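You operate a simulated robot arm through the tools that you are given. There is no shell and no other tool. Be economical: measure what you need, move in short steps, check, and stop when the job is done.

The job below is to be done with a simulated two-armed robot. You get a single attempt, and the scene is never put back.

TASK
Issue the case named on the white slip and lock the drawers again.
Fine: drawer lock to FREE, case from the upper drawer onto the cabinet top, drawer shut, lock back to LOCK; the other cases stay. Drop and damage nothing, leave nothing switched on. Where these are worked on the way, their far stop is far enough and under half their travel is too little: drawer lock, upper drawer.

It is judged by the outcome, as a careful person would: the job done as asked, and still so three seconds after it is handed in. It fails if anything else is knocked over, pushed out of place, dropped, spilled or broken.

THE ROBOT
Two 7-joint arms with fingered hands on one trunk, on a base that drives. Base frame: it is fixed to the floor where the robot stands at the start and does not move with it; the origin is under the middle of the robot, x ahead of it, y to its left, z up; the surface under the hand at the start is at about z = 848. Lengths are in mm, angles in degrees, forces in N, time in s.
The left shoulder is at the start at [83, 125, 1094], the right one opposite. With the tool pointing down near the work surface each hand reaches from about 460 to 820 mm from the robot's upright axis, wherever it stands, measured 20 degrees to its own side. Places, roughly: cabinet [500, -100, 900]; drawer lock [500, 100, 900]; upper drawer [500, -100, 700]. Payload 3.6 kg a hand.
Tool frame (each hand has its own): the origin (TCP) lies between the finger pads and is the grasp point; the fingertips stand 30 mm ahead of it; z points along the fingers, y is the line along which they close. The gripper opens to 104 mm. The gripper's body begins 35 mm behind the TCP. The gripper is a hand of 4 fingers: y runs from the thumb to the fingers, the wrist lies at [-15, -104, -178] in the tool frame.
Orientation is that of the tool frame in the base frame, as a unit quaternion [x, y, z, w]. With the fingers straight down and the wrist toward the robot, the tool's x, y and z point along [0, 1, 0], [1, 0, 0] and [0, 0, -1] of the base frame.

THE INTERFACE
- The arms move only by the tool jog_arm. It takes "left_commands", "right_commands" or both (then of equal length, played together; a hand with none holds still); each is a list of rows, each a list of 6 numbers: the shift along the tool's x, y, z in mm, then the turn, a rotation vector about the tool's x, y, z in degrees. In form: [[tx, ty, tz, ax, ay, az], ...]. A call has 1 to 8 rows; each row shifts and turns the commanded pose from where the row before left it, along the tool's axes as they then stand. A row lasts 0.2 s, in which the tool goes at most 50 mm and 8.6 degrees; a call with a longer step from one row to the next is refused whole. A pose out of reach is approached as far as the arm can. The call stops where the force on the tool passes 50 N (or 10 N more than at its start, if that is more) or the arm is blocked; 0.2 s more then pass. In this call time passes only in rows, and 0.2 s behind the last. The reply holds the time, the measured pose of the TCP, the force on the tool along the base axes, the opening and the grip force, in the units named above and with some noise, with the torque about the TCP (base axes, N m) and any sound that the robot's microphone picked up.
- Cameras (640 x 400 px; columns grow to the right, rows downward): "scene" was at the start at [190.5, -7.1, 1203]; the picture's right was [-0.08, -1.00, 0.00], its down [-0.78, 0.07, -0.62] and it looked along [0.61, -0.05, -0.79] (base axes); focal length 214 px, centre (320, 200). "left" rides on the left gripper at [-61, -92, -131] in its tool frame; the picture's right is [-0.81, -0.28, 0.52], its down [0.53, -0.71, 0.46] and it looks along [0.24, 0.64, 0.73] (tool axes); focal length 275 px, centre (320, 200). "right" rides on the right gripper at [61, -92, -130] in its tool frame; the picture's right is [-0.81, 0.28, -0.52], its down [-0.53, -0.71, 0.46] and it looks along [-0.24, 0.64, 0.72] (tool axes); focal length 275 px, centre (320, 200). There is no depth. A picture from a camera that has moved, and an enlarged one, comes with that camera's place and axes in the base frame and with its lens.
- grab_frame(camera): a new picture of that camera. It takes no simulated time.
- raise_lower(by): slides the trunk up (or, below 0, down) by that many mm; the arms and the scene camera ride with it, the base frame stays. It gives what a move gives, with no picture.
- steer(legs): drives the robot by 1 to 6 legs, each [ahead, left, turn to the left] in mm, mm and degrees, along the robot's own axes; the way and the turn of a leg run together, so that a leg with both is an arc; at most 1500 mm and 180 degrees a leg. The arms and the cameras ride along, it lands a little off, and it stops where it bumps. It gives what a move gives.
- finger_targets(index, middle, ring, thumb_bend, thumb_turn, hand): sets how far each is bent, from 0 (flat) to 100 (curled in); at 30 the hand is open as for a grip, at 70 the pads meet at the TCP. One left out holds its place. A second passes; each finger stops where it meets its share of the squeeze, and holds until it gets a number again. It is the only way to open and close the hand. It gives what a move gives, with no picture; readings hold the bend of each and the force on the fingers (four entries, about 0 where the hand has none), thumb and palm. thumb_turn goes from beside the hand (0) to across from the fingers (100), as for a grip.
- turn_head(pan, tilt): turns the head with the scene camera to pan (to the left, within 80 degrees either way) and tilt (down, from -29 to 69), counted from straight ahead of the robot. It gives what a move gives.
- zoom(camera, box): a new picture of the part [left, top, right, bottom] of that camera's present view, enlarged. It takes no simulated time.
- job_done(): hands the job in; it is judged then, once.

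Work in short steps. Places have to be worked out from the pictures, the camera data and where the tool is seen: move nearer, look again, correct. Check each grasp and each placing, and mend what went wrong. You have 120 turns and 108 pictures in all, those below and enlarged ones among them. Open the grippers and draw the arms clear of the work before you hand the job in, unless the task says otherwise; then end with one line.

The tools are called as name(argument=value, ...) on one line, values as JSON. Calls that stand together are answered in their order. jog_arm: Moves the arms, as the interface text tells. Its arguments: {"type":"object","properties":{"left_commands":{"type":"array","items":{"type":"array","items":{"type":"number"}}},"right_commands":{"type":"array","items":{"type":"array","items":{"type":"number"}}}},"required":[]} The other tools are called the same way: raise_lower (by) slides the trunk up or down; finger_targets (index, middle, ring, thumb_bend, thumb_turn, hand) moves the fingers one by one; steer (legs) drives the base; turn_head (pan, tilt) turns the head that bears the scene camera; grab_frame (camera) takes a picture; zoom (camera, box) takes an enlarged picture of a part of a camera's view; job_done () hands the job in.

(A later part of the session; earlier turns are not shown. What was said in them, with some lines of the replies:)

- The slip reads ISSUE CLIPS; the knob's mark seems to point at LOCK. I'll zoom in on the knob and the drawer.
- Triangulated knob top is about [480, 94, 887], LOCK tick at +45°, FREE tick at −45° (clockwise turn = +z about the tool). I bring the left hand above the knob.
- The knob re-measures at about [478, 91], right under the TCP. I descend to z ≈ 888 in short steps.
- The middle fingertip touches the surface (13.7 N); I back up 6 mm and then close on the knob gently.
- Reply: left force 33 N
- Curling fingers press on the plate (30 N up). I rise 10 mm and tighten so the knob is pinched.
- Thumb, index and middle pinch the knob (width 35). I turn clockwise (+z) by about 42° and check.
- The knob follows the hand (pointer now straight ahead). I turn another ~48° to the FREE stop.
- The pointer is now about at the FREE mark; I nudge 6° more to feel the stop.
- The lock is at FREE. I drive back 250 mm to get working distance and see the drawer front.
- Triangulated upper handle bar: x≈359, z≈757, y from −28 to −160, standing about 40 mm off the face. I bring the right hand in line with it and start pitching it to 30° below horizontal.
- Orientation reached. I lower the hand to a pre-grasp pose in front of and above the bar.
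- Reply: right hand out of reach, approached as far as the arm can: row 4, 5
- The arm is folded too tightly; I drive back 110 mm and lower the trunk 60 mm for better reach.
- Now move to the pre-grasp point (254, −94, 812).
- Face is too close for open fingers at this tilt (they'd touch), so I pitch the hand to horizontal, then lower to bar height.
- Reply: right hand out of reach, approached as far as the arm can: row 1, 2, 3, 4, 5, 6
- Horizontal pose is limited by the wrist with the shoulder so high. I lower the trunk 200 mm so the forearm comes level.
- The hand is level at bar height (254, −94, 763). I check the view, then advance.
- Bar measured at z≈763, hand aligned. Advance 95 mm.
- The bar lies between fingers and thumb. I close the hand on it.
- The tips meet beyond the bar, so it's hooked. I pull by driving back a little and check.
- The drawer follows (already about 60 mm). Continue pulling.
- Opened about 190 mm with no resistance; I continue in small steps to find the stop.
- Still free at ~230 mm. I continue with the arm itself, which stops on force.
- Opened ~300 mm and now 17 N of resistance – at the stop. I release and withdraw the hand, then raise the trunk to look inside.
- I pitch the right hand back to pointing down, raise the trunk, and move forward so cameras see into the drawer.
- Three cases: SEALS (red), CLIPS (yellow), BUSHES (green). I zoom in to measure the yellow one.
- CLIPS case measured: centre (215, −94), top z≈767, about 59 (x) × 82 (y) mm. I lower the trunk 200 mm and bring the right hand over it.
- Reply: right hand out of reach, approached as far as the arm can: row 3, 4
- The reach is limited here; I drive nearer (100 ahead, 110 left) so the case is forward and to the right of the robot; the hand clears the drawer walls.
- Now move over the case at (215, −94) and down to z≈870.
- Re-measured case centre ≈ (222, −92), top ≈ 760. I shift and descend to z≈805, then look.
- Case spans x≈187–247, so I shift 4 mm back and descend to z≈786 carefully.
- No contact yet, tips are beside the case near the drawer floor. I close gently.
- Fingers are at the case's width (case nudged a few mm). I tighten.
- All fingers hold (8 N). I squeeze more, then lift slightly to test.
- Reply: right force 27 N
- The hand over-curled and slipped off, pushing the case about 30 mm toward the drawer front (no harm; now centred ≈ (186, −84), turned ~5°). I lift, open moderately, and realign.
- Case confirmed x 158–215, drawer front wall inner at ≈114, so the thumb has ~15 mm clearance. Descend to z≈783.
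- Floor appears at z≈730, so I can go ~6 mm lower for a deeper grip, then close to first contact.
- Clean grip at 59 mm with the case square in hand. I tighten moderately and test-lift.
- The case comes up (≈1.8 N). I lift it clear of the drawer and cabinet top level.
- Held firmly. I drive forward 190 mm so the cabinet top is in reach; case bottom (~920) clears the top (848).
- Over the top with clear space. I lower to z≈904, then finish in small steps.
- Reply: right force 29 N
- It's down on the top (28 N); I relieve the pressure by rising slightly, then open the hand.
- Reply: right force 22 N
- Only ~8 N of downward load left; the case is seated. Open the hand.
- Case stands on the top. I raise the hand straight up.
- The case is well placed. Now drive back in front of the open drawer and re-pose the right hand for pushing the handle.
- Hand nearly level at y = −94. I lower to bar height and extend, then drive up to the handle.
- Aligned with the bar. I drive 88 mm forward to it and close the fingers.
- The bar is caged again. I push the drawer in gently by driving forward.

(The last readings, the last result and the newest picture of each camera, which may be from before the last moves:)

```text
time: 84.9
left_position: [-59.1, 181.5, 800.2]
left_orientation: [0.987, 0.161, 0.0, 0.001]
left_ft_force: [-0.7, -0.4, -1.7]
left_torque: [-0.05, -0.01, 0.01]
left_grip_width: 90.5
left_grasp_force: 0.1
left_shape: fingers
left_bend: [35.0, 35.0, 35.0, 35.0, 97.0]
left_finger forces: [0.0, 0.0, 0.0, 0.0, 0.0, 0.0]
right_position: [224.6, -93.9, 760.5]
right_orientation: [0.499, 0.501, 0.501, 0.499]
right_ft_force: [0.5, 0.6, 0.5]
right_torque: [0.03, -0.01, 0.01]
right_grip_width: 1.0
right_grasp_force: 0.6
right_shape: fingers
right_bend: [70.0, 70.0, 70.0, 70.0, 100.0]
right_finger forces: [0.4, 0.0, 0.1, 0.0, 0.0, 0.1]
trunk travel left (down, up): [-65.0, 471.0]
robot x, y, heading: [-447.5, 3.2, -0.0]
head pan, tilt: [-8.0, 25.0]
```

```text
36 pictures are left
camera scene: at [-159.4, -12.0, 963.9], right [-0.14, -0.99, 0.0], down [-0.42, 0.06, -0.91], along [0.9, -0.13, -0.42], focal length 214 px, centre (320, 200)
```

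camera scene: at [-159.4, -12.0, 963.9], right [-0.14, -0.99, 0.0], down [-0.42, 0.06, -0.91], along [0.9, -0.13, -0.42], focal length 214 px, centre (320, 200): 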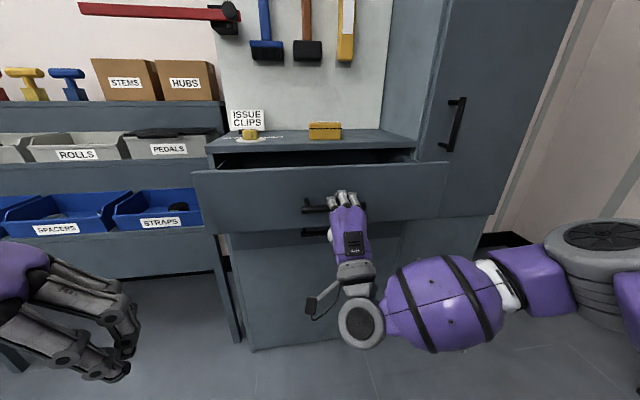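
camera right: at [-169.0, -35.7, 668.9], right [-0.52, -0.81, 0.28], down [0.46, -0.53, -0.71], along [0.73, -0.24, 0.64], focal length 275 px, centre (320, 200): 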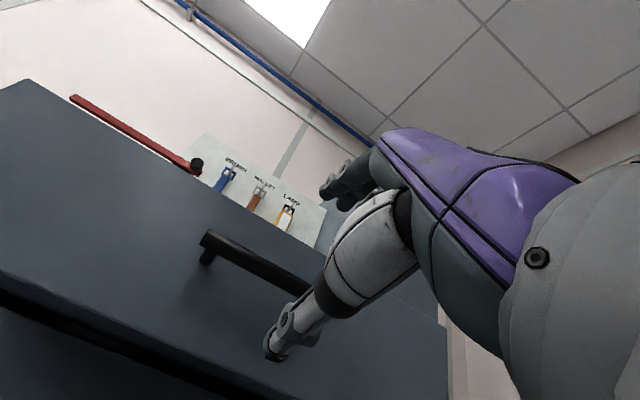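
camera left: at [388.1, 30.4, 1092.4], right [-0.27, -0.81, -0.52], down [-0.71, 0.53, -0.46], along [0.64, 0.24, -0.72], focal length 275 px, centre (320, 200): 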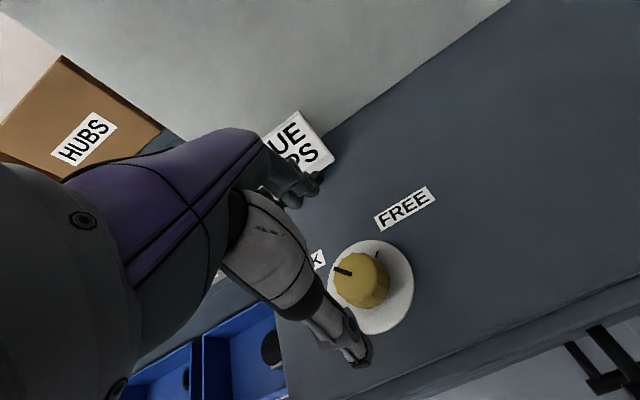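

The drawer slides in smoothly. Another 85 mm by base, then the rest with the arm.

steer(legs=[[85, 0, 0]])

jog_arm(right_commands=[[0, 0, 10, 0, 0, 0], [0, 0, 10, 0, 0, 0], [0, 0, 10, 0, 0, 0], [0, 0, 8, 0, 0, 0]])

zoom(camera="scene", box=[180, 90, 460, 260])

```text
time: 86.0
left_position: [25.5, 181.4, 800.6]
left_orientation: [0.987, 0.162, 0.001, 0.0]
left_ft_force: [0.3, 0.0, 0.3]
left_torque: [0.02, -0.01, 0.0]
left_grip_width: 90.2
left_grasp_force: 0.0
left_shape: fingers
left_bend: [35.0, 35.0, 35.0, 35.0, 97.0]
left_finger forces: [0.0, 0.1, 0.1, 0.1, 0.1, 0.0]
right_position: [308.6, -95.3, 759.3]
right_orientation: [0.499, 0.501, 0.501, 0.499]
right_ft_force: [0.7, -0.5, 0.1]
right_torque: [0.07, 0.01, 0.01]
right_grip_width: 0.6
right_grasp_force: 0.6
right_shape: fingers
right_bend: [70.0, 70.0, 70.0, 70.0, 100.0]
right_finger forces: [0.4, 0.0, 0.0, 0.0, 0.1, 0.0]
trunk travel left (down, up): [-65.0, 471.0]
robot x, y, heading: [-363.9, 1.4, 0.2]
head pan, tilt: [-8.0, 25.0]
```

```text
time: 87.0
left_position: [24.6, 181.3, 800.7]
left_orientation: [0.987, 0.162, 0.001, 0.0]
left_ft_force: [0.2, 0.3, -0.4]
left_torque: [0.01, 0.0, 0.01]
left_grip_width: 91.0
left_grasp_force: 0.2
left_shape: fingers
left_bend: [35.0, 35.0, 35.0, 35.0, 97.0]
left_finger forces: [0.0, 0.0, 0.0, 0.0, 0.0, 0.0]
right_position: [347.4, -94.4, 759.3]
right_orientation: [0.5, 0.501, 0.5, 0.499]
right_ft_force: [-0.8, -0.3, 1.1]
right_torque: [0.0, 0.0, 0.02]
right_grip_width: 0.2
right_grasp_force: 0.6
right_shape: fingers
right_bend: [70.0, 70.0, 70.0, 70.0, 100.0]
right_finger forces: [0.0, 0.0, 0.0, 0.0, 1.1, 0.0]
trunk travel left (down, up): [-65.0, 471.0]
robot x, y, heading: [-364.4, -0.9, 0.1]
head pan, tilt: [-8.0, 25.0]
```

```text
2.29 times, centred on (320, 175) of scene
camera zoom: at [-74.9, -11.8, 964.0], right [-0.14, -0.99, 0.0], down [-0.42, 0.06, -0.91], along [0.9, -0.13, -0.42], focal length 490 px, centre (320, 257)
```

zoom: 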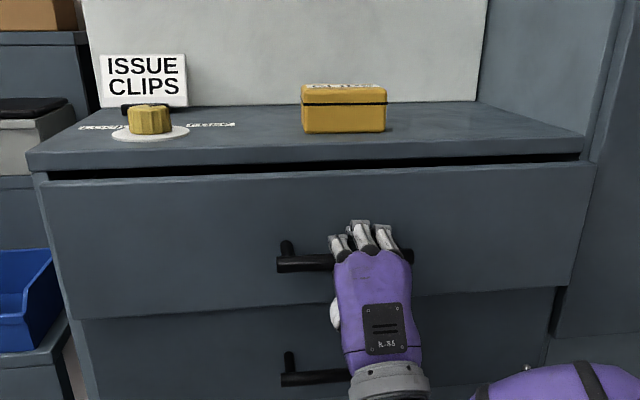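

Still a small gap at the top; I keep pushing in small steps until it stops.

jog_arm(right_commands=[[0, 0, 6, 0, 0, 0], [0, 0, 6, 0, 0, 0], [0, 0, 6, 0, 0, 0], [0, 0, 5, 0, 0, 0]])

zoom(camera="scene", box=[180, 90, 460, 260])

```text
time: 88.0
left_position: [22.9, 180.3, 801.7]
left_orientation: [0.987, 0.162, 0.001, 0.001]
left_ft_force: [-0.3, -0.5, -0.4]
left_torque: [-0.02, 0.01, -0.01]
left_grip_width: 90.4
left_grasp_force: 0.1
left_shape: fingers
left_bend: [35.0, 35.0, 35.0, 35.0, 97.0]
left_finger forces: [0.0, 0.1, 0.0, 0.0, 0.0, 0.0]
right_position: [367.6, -93.2, 759.5]
right_orientation: [0.498, 0.502, 0.501, 0.498]
right_ft_force: [-26.1, -1.8, -3.8]
right_torque: [0.0, 0.29, 0.11]
right_grip_width: 0.0
right_grasp_force: 12.4
right_shape: fingers
right_bend: [70.0, 70.0, 70.0, 70.0, 100.0]
right_finger forces: [2.5, 0.4, 0.0, 0.0, 22.3, 0.0]
trunk travel left (down, up): [-65.0, 471.0]
robot x, y, heading: [-361.7, 1.6, -0.1]
head pan, tilt: [-8.0, 25.0]
```

```text
2.29 times, centred on (320, 175) of scene
camera zoom: at [-76.8, -12.1, 964.4], right [-0.14, -0.99, 0.0], down [-0.42, 0.06, -0.91], along [0.9, -0.13, -0.42], focal length 490 px, centre (320, 257)
```

zoom: 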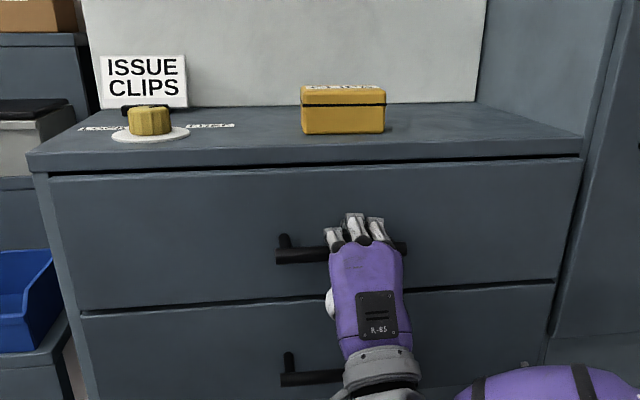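

Closed against its stop (26 N, gap like at the start). I relieve slightly, open the hand and withdraw.

jog_arm(right_commands=[[0, 0, -10, 0, 0, 0]])

finger_targets(hand="right", index=30, middle=30, ring=30, thumb_bend=30)

steer(legs=[[-120, 0, 0]])

grab_frame(camera="scene")

```text
time: 88.4
left_position: [24.9, 181.3, 800.2]
left_orientation: [0.987, 0.162, 0.0, 0.0]
left_ft_force: [0.9, -0.6, 0.2]
left_torque: [0.01, 0.01, -0.03]
left_grip_width: 90.5
left_grasp_force: 0.0
left_shape: fingers
left_bend: [35.0, 35.0, 35.0, 35.0, 97.0]
left_finger forces: [0.0, 0.0, 0.0, 0.0, 0.1, 0.1]
right_position: [359.5, -93.6, 760.1]
right_orientation: [0.5, 0.5, 0.5, 0.5]
right_ft_force: [0.9, 0.3, 0.8]
right_torque: [0.0, -0.01, 0.03]
right_grip_width: 0.8
right_grasp_force: 0.1
right_shape: fingers
right_bend: [70.0, 70.0, 70.0, 70.0, 100.0]
right_finger forces: [0.1, 0.1, 0.1, 0.1, 0.0, 0.1]
trunk travel left (down, up): [-65.0, 471.0]
robot x, y, heading: [-365.4, 3.6, 0.3]
head pan, tilt: [-8.0, 25.0]
```

```text
time: 89.4
left_position: [25.0, 181.1, 800.7]
left_orientation: [0.987, 0.162, 0.0, 0.0]
left_ft_force: [0.3, 0.8, 0.0]
left_torque: [0.01, 0.0, 0.02]
left_grip_width: 90.3
left_grasp_force: 0.0
left_shape: fingers
left_bend: [35.0, 35.0, 35.0, 35.0, 97.0]
left_finger forces: [0.0, 0.0, 0.1, 0.0, 0.1, 0.1]
right_position: [359.5, -94.0, 759.2]
right_orientation: [0.499, 0.501, 0.501, 0.499]
right_ft_force: [0.1, 0.2, 0.5]
right_torque: [-0.01, -0.05, 0.0]
right_grip_width: 103.0
right_grasp_force: 0.1
right_shape: fingers
right_bend: [30.0, 30.0, 30.0, 30.0, 96.0]
right_finger forces: [0.0, 0.1, 0.0, 0.1, 0.0, 0.0]
trunk travel left (down, up): [-65.0, 471.0]
robot x, y, heading: [-362.2, -3.6, -0.1]
head pan, tilt: [-8.0, 25.0]
```

```text
time: 90.6
left_position: [-93.6, 180.5, 800.5]
left_orientation: [0.987, 0.161, 0.001, 0.001]
left_ft_force: [-0.4, -0.5, -0.7]
left_torque: [0.01, -0.06, 0.02]
left_grip_width: 90.3
left_grasp_force: 0.1
left_shape: fingers
left_bend: [35.0, 35.0, 35.0, 35.0, 97.0]
left_finger forces: [0.0, 0.0, 0.1, 0.0, 0.0, 0.0]
right_position: [242.1, -93.7, 761.2]
right_orientation: [0.5, 0.501, 0.5, 0.499]
right_ft_force: [-0.4, -0.3, -1.1]
right_torque: [0.05, -0.01, -0.02]
right_grip_width: 102.7
right_grasp_force: 0.0
right_shape: fingers
right_bend: [30.0, 30.0, 30.0, 30.0, 96.0]
right_finger forces: [0.0, 0.0, 0.0, 0.0, 0.0, 0.1]
trunk travel left (down, up): [-65.0, 471.0]
robot x, y, heading: [-483.2, 2.1, 0.2]
head pan, tilt: [-8.0, 25.0]
```

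```text
33 pictures are left
camera scene: at [-192.9, -12.0, 964.1], right [-0.14, -0.99, 0.0], down [-0.42, 0.06, -0.91], along [0.9, -0.13, -0.42], focal length 214 px, centre (320, 200)
```

scene: 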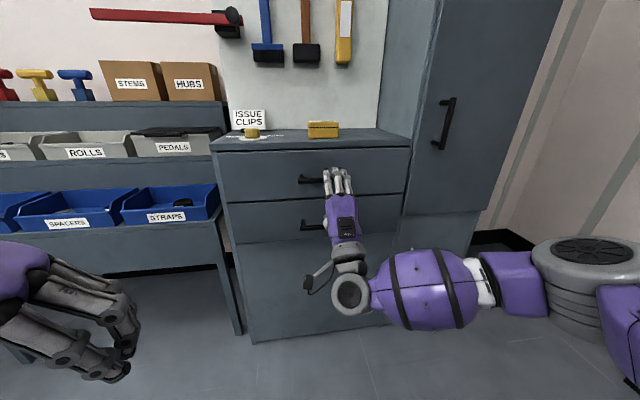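

The drawer is shut. I raise the trunk back to start height and return the right hand to its side pose.

raise_lower(by=260)

jog_arm(right_commands=[[0, 0, -40, 0, 0, 0], [0, 0, -40, 0, 0, 0], [0, 0, -20, 8.57, 0, 0], [0, 0, 0, 8.57, 0, 0], [0, 0, 0, 8.57, 0, 0], [0, 0, 0, 8.57, 0, 0], [0, 0, 0, 8.57, 0, 0], [0, 0, 0, 8.57, 0, 0]])

jog_arm(right_commands=[[0, 0, 0, 8.57, 0, 0], [0, 0, 0, 8.57, 0, 0], [0, 0, 0, 8.57, 0, 0], [0, 0, 0, 8.57, 0, 0], [0, 0, 0, 4.3, 0, 0]])

jog_arm(right_commands=[[-33, -30, -20, 0, 0, 0], [-33, -30, -20, 0, 0, 0], [-33, -30, -20, 0, 0, 0], [-33, -30, -20, 0, 0, 0], [-33, -30, -20, 0, 0, 0], [-33, -30, -20, 0, 0, 0]])

```text
time: 93.3
left_position: [-92.5, 180.0, 1059.1]
left_orientation: [0.987, 0.161, 0.001, -0.001]
left_ft_force: [-0.2, 0.8, 0.1]
left_torque: [-0.01, -0.01, -0.04]
left_grip_width: 90.3
left_grasp_force: 0.1
left_shape: fingers
left_bend: [35.0, 35.0, 35.0, 35.0, 97.0]
left_finger forces: [0.1, 0.1, 0.0, 0.1, 0.1, 0.1]
right_position: [199.9, -94.6, 1129.7]
right_orientation: [0.453, 0.454, 0.543, 0.542]
right_ft_force: [-0.8, -0.1, -0.7]
right_torque: [0.01, -0.02, -0.02]
right_grip_width: 103.2
right_grasp_force: 0.1
right_shape: fingers
right_bend: [30.0, 30.0, 30.0, 30.0, 96.0]
right_finger forces: [0.0, 0.1, 0.0, 0.0, 0.0, 0.0]
trunk travel left (down, up): [-325.0, 211.0]
robot x, y, heading: [-482.8, 3.8, -0.1]
head pan, tilt: [-8.0, 25.0]
```

```text
time: 95.1
left_position: [-94.3, 181.1, 1059.2]
left_orientation: [0.987, 0.161, 0.0, 0.001]
left_ft_force: [0.9, 0.1, -0.3]
left_torque: [0.02, 0.01, 0.01]
left_grip_width: 89.9
left_grasp_force: 0.0
left_shape: fingers
left_bend: [35.0, 35.0, 35.0, 35.0, 97.0]
left_finger forces: [0.1, 0.1, 0.0, 0.1, 0.0, 0.1]
right_position: [99.8, -93.9, 1112.0]
right_orientation: [0.644, 0.645, 0.291, 0.291]
right_ft_force: [-0.3, 0.6, 0.1]
right_torque: [-0.01, 0.0, 0.04]
right_grip_width: 103.0
right_grasp_force: 0.1
right_shape: fingers
right_bend: [30.0, 30.0, 30.0, 30.0, 96.0]
right_finger forces: [0.1, 0.0, 0.1, 0.0, 0.0, 0.1]
trunk travel left (down, up): [-325.0, 211.0]
robot x, y, heading: [-481.3, 0.3, -0.3]
head pan, tilt: [-8.0, 25.0]
```

```text
time: 96.3
left_position: [-92.5, 181.0, 1061.3]
left_orientation: [0.987, 0.162, 0.0, 0.001]
left_ft_force: [-0.6, -0.2, -1.1]
left_torque: [-0.03, 0.01, -0.01]
left_grip_width: 90.2
left_grasp_force: 0.0
left_shape: fingers
left_bend: [35.0, 35.0, 35.0, 35.0, 97.0]
left_finger forces: [0.1, 0.1, 0.0, 0.0, 0.1, 0.0]
right_position: [101.0, -94.3, 1112.8]
right_orientation: [0.704, 0.705, 0.062, 0.061]
right_ft_force: [0.6, -0.1, 0.1]
right_torque: [-0.02, 0.03, -0.01]
right_grip_width: 103.2
right_grasp_force: 0.0
right_shape: fingers
right_bend: [30.0, 30.0, 30.0, 30.0, 96.0]
right_finger forces: [0.1, 0.1, 0.0, 0.0, 0.0, 0.0]
trunk travel left (down, up): [-325.0, 211.0]
robot x, y, heading: [-484.7, -0.1, -0.1]
head pan, tilt: [-8.0, 25.0]
```

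```text
time: 97.7
left_position: [-93.1, 179.9, 1061.0]
left_orientation: [0.987, 0.162, 0.0, 0.001]
left_ft_force: [0.8, 0.2, 0.6]
left_torque: [0.0, 0.01, -0.03]
left_grip_width: 90.3
left_grasp_force: 0.0
left_shape: fingers
left_bend: [35.0, 35.0, 35.0, 35.0, 97.0]
left_finger forces: [0.1, 0.1, 0.0, 0.1, 0.0, 0.0]
right_position: [-98.5, -294.8, 1199.8]
right_orientation: [0.703, 0.706, 0.061, 0.062]
right_ft_force: [0.2, -0.2, 0.3]
right_torque: [-0.02, 0.0, 0.03]
right_grip_width: 103.0
right_grasp_force: 0.0
right_shape: fingers
right_bend: [30.0, 30.0, 30.0, 30.0, 96.0]
right_finger forces: [0.0, 0.0, 0.1, 0.0, 0.0, 0.0]
trunk travel left (down, up): [-325.0, 211.0]
robot x, y, heading: [-481.2, -0.2, -0.0]
head pan, tilt: [-8.0, 25.0]
```

Both hands are clear. I drive forward to the start place and look at the knob.

steer(legs=[[480, 0, 0]])

turn_head(pan=-4.8, tilt=51.9)

grab_frame(camera="scene")

```text
time: 100.6
left_position: [387.7, 178.9, 1059.6]
left_orientation: [0.987, 0.161, 0.0, 0.0]
left_ft_force: [0.7, 0.2, 0.1]
left_torque: [0.0, 0.03, -0.03]
left_grip_width: 90.4
left_grasp_force: 0.1
left_shape: fingers
left_bend: [35.0, 35.0, 35.0, 35.0, 97.0]
left_finger forces: [0.1, 0.0, 0.0, 0.1, 0.1, 0.1]
right_position: [380.5, -295.3, 1200.1]
right_orientation: [0.704, 0.705, 0.062, 0.062]
right_ft_force: [-0.4, -0.1, -0.5]
right_torque: [0.0, -0.02, 0.04]
right_grip_width: 103.1
right_grasp_force: 0.0
right_shape: fingers
right_bend: [30.0, 30.0, 30.0, 30.0, 96.0]
right_finger forces: [0.0, 0.1, 0.0, 0.0, 0.0, 0.1]
trunk travel left (down, up): [-325.0, 211.0]
robot x, y, heading: [-5.1, -0.5, 0.0]
head pan, tilt: [-8.0, 25.0]
```

```text
time: 101.5
left_position: [386.5, 179.4, 1060.2]
left_orientation: [0.987, 0.161, -0.001, 0.001]
left_ft_force: [0.0, -1.3, 0.8]
left_torque: [0.0, 0.01, 0.0]
left_grip_width: 90.2
left_grasp_force: 0.0
left_shape: fingers
left_bend: [35.0, 35.0, 35.0, 35.0, 97.0]
left_finger forces: [0.1, 0.0, 0.0, 0.0, 0.1, 0.0]
right_position: [379.8, -293.8, 1200.2]
right_orientation: [0.704, 0.704, 0.062, 0.063]
right_ft_force: [-0.3, 0.1, 0.0]
right_torque: [0.0, 0.01, 0.02]
right_grip_width: 103.2
right_grasp_force: 0.0
right_shape: fingers
right_bend: [30.0, 30.0, 30.0, 30.0, 96.0]
right_finger forces: [0.0, 0.0, 0.1, 0.0, 0.1, 0.0]
trunk travel left (down, up): [-325.0, 211.0]
robot x, y, heading: [-3.7, 0.6, -0.0]
head pan, tilt: [-4.8, 51.9]
```

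```text
32 pictures are left
camera scene: at [188.2, -6.4, 1203.1], right [-0.09, -1.0, 0.0], down [-0.78, 0.07, -0.62], along [0.62, -0.05, -0.79], focal length 214 px, centre (320, 200)
```

scene: 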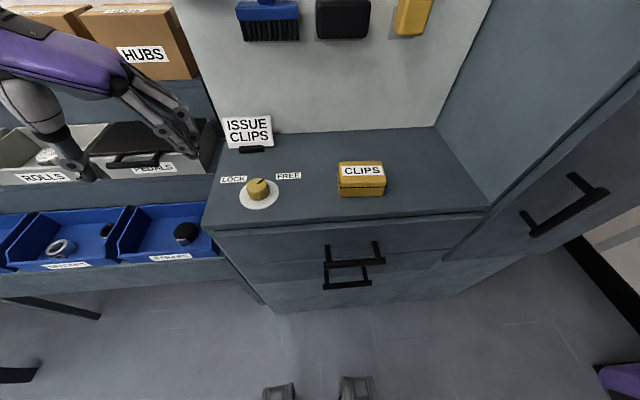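

Everything is in place, drawer flush. I take the left hand back above the knob.

jog_arm(left_commands=[[15, 28, 15, 0, 0, 0], [15, 28, 15, 0, 0, 0], [15, 28, 15, 0, 0, 0], [15, 28, 15, 0, 0, 0], [0, 0, 0, 0, 0, 6.2], [0, 0, 0, 0, 0, 6.2], [0, 0, 0, 0, 0, 6.2]])

zoom(camera="scene", box=[200, 110, 320, 220])

grab_frame(camera="left")

```text
time: 103.1
left_position: [479.7, 91.7, 999.4]
left_orientation: [1.0, -0.003, 0.0, 0.001]
left_ft_force: [-0.6, 0.0, -0.3]
left_torque: [-0.01, -0.03, 0.01]
left_grip_width: 90.3
left_grasp_force: 0.1
left_shape: fingers
left_bend: [35.0, 35.0, 35.0, 35.0, 97.0]
left_finger forces: [0.0, 0.1, 0.0, 0.0, 0.0, 0.1]
right_position: [380.5, -294.6, 1200.6]
right_orientation: [0.704, 0.704, 0.063, 0.062]
right_ft_force: [0.6, -0.5, 0.8]
right_torque: [0.03, 0.06, 0.01]
right_grip_width: 103.3
right_grasp_force: 0.0
right_shape: fingers
right_bend: [30.0, 30.0, 30.0, 30.0, 96.0]
right_finger forces: [0.1, 0.0, 0.0, 0.1, 0.1, 0.0]
trunk travel left (down, up): [-325.0, 211.0]
robot x, y, heading: [-0.9, 1.0, -0.0]
head pan, tilt: [-4.8, 51.9]
```

```text
3.64 times, centred on (260, 165) of scene
camera zoom: at [188.2, -6.4, 1203.1], right [-0.09, -1.0, 0.0], down [-0.78, 0.07, -0.62], along [0.61, -0.05, -0.79], focal length 780 px, centre (538, 327)
```

zoom: 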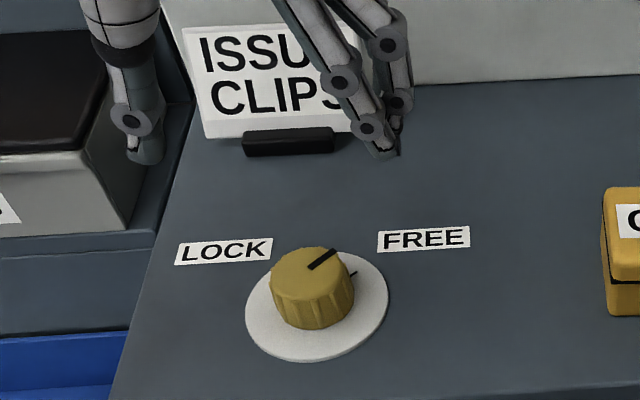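

```text
30 pictures are left
camera left: at [418.3, 183.7, 1131.2], right [-0.81, 0.28, -0.52], down [0.54, 0.71, -0.46], along [0.24, -0.65, -0.72], focal length 275 px, centre (320, 200)
```

left: 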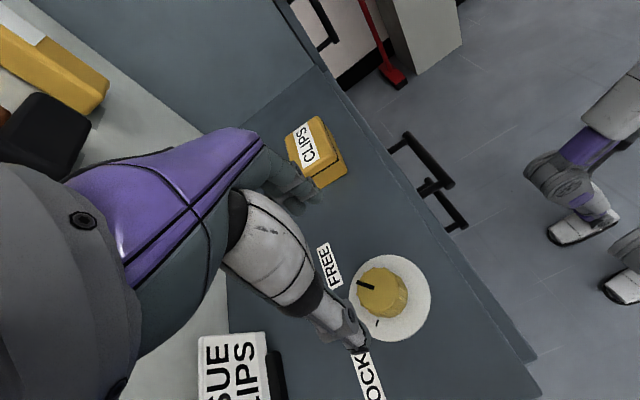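

Aligned. Descend to z≈900 and close on the knob as before.

jog_arm(left_commands=[[0, 0, 30, 0, 0, 0], [0, 0, 30, 0, 0, 0], [0, 0, 25, 0, 0, 0], [0, 0, 14, 0, 0, 0]])

finger_targets(hand="left", index=64, middle=64, ring=64, thumb_bend=64)

zoom(camera="scene", box=[200, 110, 320, 220])

```text
time: 104.1
left_position: [479.8, 93.0, 901.4]
left_orientation: [1.0, -0.001, 0.001, 0.0]
left_ft_force: [0.0, 0.5, 0.6]
left_torque: [0.0, -0.03, 0.0]
left_grip_width: 90.6
left_grasp_force: 0.1
left_shape: fingers
left_bend: [35.0, 35.0, 35.0, 35.0, 97.0]
left_finger forces: [0.0, 0.0, 0.0, 0.0, 0.0, 0.0]
right_position: [381.4, -294.3, 1201.1]
right_orientation: [0.704, 0.704, 0.063, 0.062]
right_ft_force: [-0.2, 0.8, -0.7]
right_torque: [0.02, -0.01, 0.01]
right_grip_width: 103.2
right_grasp_force: 0.1
right_shape: fingers
right_bend: [30.0, 30.0, 30.0, 30.0, 96.0]
right_finger forces: [0.1, 0.0, 0.1, 0.0, 0.1, 0.1]
trunk travel left (down, up): [-325.0, 211.0]
robot x, y, heading: [0.3, 4.1, -0.2]
head pan, tilt: [-4.8, 51.9]
```

```text
time: 105.1
left_position: [479.6, 93.3, 902.2]
left_orientation: [1.0, -0.001, 0.0, 0.0]
left_ft_force: [0.7, 0.0, -1.7]
left_torque: [-0.01, -0.02, 0.0]
left_grip_width: 36.2
left_grasp_force: 7.8
left_shape: fingers
left_bend: [58.0, 60.0, 64.0, 56.0, 97.0]
left_finger forces: [3.9, 3.4, 0.1, 0.1, 7.0, 0.0]
right_position: [380.2, -295.2, 1201.1]
right_orientation: [0.704, 0.704, 0.062, 0.062]
right_ft_force: [0.2, -0.2, 0.1]
right_torque: [0.0, -0.03, 0.03]
right_grip_width: 103.3
right_grasp_force: 0.0
right_shape: fingers
right_bend: [30.0, 30.0, 30.0, 30.0, 96.0]
right_finger forces: [0.0, 0.0, 0.0, 0.1, 0.1, 0.0]
trunk travel left (down, up): [-325.0, 211.0]
robot x, y, heading: [-3.2, -0.5, -0.1]
head pan, tilt: [-4.8, 51.9]
```

```text
3.64 times, centred on (260, 165) of scene
camera zoom: at [188.3, -6.4, 1203.0], right [-0.09, -1.0, 0.0], down [-0.78, 0.07, -0.62], along [0.61, -0.05, -0.79], focal length 780 px, centre (538, 327)
```

zoom: 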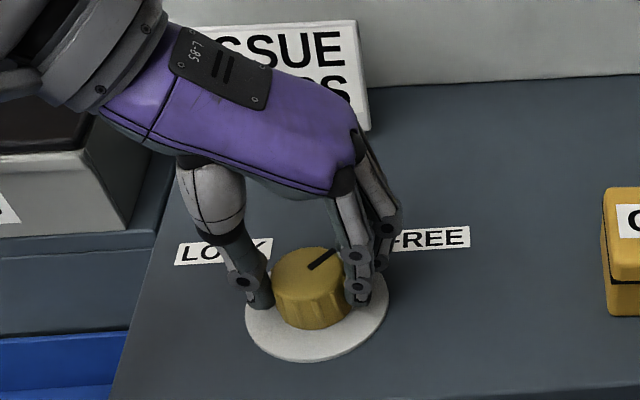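

Knob pinched. I turn it counter-clockwise (−z) about 90° back to LOCK.

jog_arm(left_commands=[[0, 0, 0, 0, 0, -8.5], [0, 0, 0, 0, 0, -8.5], [0, 0, 0, 0, 0, -8.5], [0, 0, 0, 0, 0, -8.5], [0, 0, 0, 0, 0, -8.5], [0, 0, 0, 0, 0, -8.5]])

jog_arm(left_commands=[[0, 0, 0, 0, 0, -8.5], [0, 0, 0, 0, 0, -8.5], [0, 0, 0, 0, 0, -8.5], [0, 0, 0, 0, 0, -8.5], [0, 0, 0, 0, 0, -5]])

zoom(camera="scene", box=[200, 110, 320, 220])

```text
time: 106.5
left_position: [479.7, 92.8, 901.2]
left_orientation: [0.903, 0.43, 0.0, 0.001]
left_ft_force: [6.2, 0.2, 2.8]
left_torque: [0.05, -0.25, -0.03]
left_grip_width: 35.9
left_grasp_force: 8.7
left_shape: fingers
left_bend: [58.0, 59.0, 64.0, 57.0, 98.0]
left_finger forces: [5.3, 6.1, 0.1, 0.0, 5.7, 0.0]
right_position: [380.0, -295.9, 1199.8]
right_orientation: [0.704, 0.704, 0.062, 0.062]
right_ft_force: [-1.6, 0.6, -0.1]
right_torque: [0.01, 0.01, 0.03]
right_grip_width: 103.2
right_grasp_force: 0.2
right_shape: fingers
right_bend: [30.0, 30.0, 30.0, 30.0, 96.0]
right_finger forces: [0.0, 0.0, 0.1, 0.1, 0.0, 0.0]
trunk travel left (down, up): [-325.0, 211.0]
robot x, y, heading: [-2.5, 0.6, -0.3]
head pan, tilt: [-4.8, 51.9]
```

```text
time: 107.7
left_position: [480.2, 93.0, 901.3]
left_orientation: [0.706, 0.708, 0.0, 0.001]
left_ft_force: [8.7, 4.6, 5.3]
left_torque: [0.17, -0.3, -0.01]
left_grip_width: 35.6
left_grasp_force: 9.5
left_shape: fingers
left_bend: [56.0, 58.0, 64.0, 58.0, 98.0]
left_finger forces: [6.7, 7.7, 0.0, 0.0, 4.7, 0.1]
right_position: [382.0, -294.8, 1200.5]
right_orientation: [0.704, 0.705, 0.062, 0.063]
right_ft_force: [0.4, 0.3, -0.2]
right_torque: [0.0, 0.01, -0.01]
right_grip_width: 103.2
right_grasp_force: 0.1
right_shape: fingers
right_bend: [30.0, 30.0, 30.0, 30.0, 96.0]
right_finger forces: [0.1, 0.0, 0.0, 0.0, 0.0, 0.0]
trunk travel left (down, up): [-325.0, 211.0]
robot x, y, heading: [-2.8, 2.0, -0.2]
head pan, tilt: [-4.8, 51.9]
```

```text
3.64 times, centred on (260, 165) of scene
camera zoom: at [188.7, -5.9, 1203.0], right [-0.09, -1.0, 0.0], down [-0.78, 0.07, -0.62], along [0.61, -0.05, -0.79], focal length 780 px, centre (538, 327)
```

zoom: 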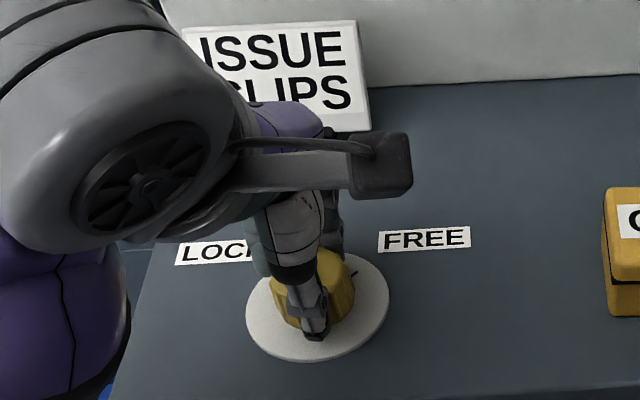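

Turned 90°. I nudge 7° more to be at the LOCK stop, release, and lift to see.

jog_arm(left_commands=[[0, 0, 0, 0, 0, -7]])

finger_targets(hand="left", index=35, middle=35, ring=35, thumb_bend=35)

jog_arm(left_commands=[[0, 0, -30, 0, 0, 0], [0, 0, -40, 0, 0, 0], [0, 0, -40, 0, 0, 0], [0, 0, -40, 0, 0, 0], [20, -20, -30, 0, 0, 3], [30, -20, -30, 0, 0, 3]])

zoom(camera="scene", box=[200, 110, 320, 220])

grab_frame(camera="left")

```text
time: 108.1
left_position: [479.4, 92.3, 901.1]
left_orientation: [0.663, 0.749, 0.0, 0.001]
left_ft_force: [8.3, 3.5, 6.1]
left_torque: [0.08, -0.36, -0.12]
left_grip_width: 35.8
left_grasp_force: 9.5
left_shape: fingers
left_bend: [56.0, 58.0, 64.0, 58.0, 99.0]
left_finger forces: [6.3, 7.5, 0.1, 0.0, 4.8, 0.0]
right_position: [381.3, -295.1, 1200.4]
right_orientation: [0.704, 0.704, 0.062, 0.063]
right_ft_force: [-0.1, -0.4, 0.0]
right_torque: [-0.03, 0.02, 0.0]
right_grip_width: 103.1
right_grasp_force: 0.0
right_shape: fingers
right_bend: [30.0, 30.0, 30.0, 30.0, 96.0]
right_finger forces: [0.0, 0.0, 0.1, 0.0, 0.0, 0.1]
trunk travel left (down, up): [-325.0, 211.0]
robot x, y, heading: [-2.0, 1.4, -0.1]
head pan, tilt: [-4.8, 51.9]
```

```text
time: 109.1
left_position: [478.7, 92.8, 900.7]
left_orientation: [0.663, 0.749, 0.0, -0.001]
left_ft_force: [0.3, 0.2, 0.3]
left_torque: [-0.01, 0.01, 0.0]
left_grip_width: 90.4
left_grasp_force: 0.0
left_shape: fingers
left_bend: [35.0, 35.0, 35.0, 35.0, 98.0]
left_finger forces: [0.0, 0.0, 0.2, 0.0, 0.1, 0.0]
right_position: [380.4, -293.9, 1200.3]
right_orientation: [0.704, 0.704, 0.063, 0.062]
right_ft_force: [0.1, -0.4, -0.2]
right_torque: [0.03, 0.0, -0.03]
right_grip_width: 103.2
right_grasp_force: 0.1
right_shape: fingers
right_bend: [30.0, 30.0, 30.0, 30.0, 96.0]
right_finger forces: [0.0, 0.0, 0.1, 0.1, 0.0, 0.0]
trunk travel left (down, up): [-325.0, 211.0]
robot x, y, heading: [0.8, 6.0, -0.3]
head pan, tilt: [-4.8, 51.9]
```

```text
time: 110.5
left_position: [433.2, 139.2, 1111.0]
left_orientation: [0.702, 0.712, 0.0, -0.001]
left_ft_force: [0.3, 0.3, -0.7]
left_torque: [-0.01, -0.04, 0.0]
left_grip_width: 90.3
left_grasp_force: 0.0
left_shape: fingers
left_bend: [35.0, 35.0, 35.0, 35.0, 98.0]
left_finger forces: [0.0, 0.0, 0.0, 0.0, 0.0, 0.1]
right_position: [379.6, -294.0, 1201.2]
right_orientation: [0.704, 0.705, 0.062, 0.063]
right_ft_force: [0.1, 0.4, -0.1]
right_torque: [0.0, 0.0, 0.01]
right_grip_width: 103.2
right_grasp_force: 0.1
right_shape: fingers
right_bend: [30.0, 30.0, 30.0, 30.0, 96.0]
right_finger forces: [0.0, 0.0, 0.0, 0.0, 0.1, 0.0]
trunk travel left (down, up): [-325.0, 211.0]
robot x, y, heading: [-3.6, 3.9, -0.0]
head pan, tilt: [-4.8, 51.9]
```

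```text
3.64 times, centred on (260, 165) of scene
camera zoom: at [187.4, -5.8, 1203.2], right [-0.09, -1.0, 0.0], down [-0.78, 0.07, -0.62], along [0.62, -0.05, -0.79], focal length 780 px, centre (538, 327)
```

zoom: 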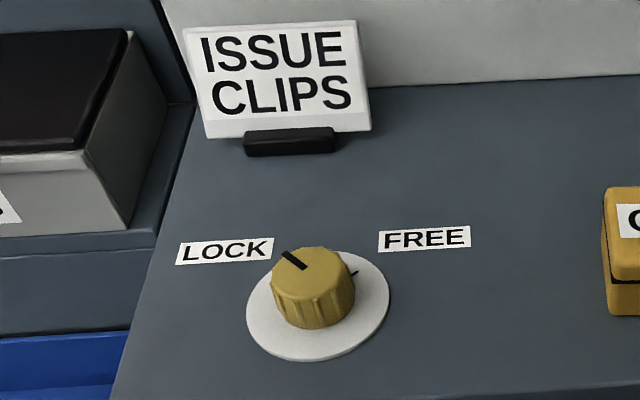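

```text
26 pictures are left
camera left: at [342.7, 76.8, 1242.1], right [-0.26, -0.81, -0.52], down [-0.72, 0.52, -0.46], along [0.64, 0.25, -0.73], focal length 275 px, centre (320, 200)
```

left: 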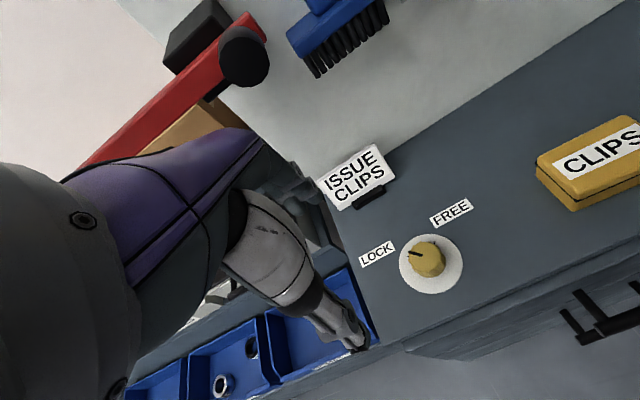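

The pointer is back at LOCK. I verify with a close-up of the knob and of the drawer front against the starting view.

zoom(camera="left", box=[350, 190, 510, 310])

zoom(camera="scene", box=[200, 140, 500, 320])

```text
3.33 times, centred on (430, 250) of left
camera zoom: at [342.7, 76.8, 1242.1], right [-0.26, -0.81, -0.52], down [-0.72, 0.52, -0.46], along [0.64, 0.25, -0.73], focal length 918 px, centre (-47, 33)
```

zoom: 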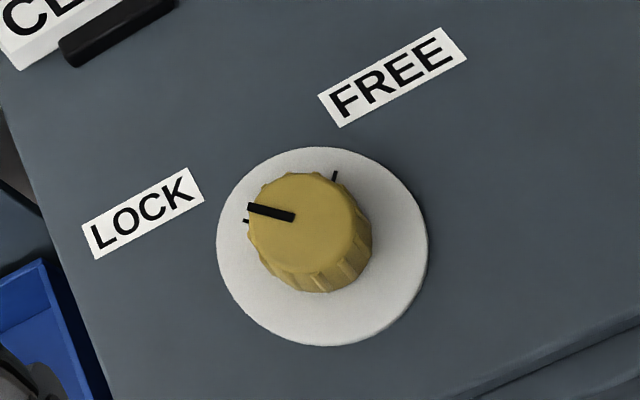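

```text
2.13 times, centred on (350, 230) of scene
camera zoom: at [187.4, -5.8, 1203.2], right [-0.09, -1.0, 0.0], down [-0.78, 0.07, -0.62], along [0.62, -0.05, -0.79], focal length 458 px, centre (256, 136)
```

zoom: 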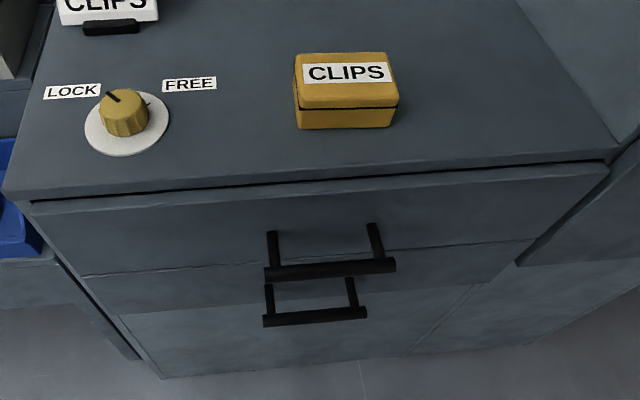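

The knob sits at LOCK as it did at the start, the drawer front matches its closed starting view, the CLIPS case stands on the cabinet top, and both hands are open and clear. Handing in.

job_done()

```text
The job is handed in.
```

I put the CLIPS case on the cabinet top, shut the upper drawer and turned the lock back to LOCK. The SEALS and BUSHES cases stayed in the drawer. My first grip on the CLIPS case slipped and pushed it about 30 mm inside the drawer; nothing dropped, and I saw no damage.
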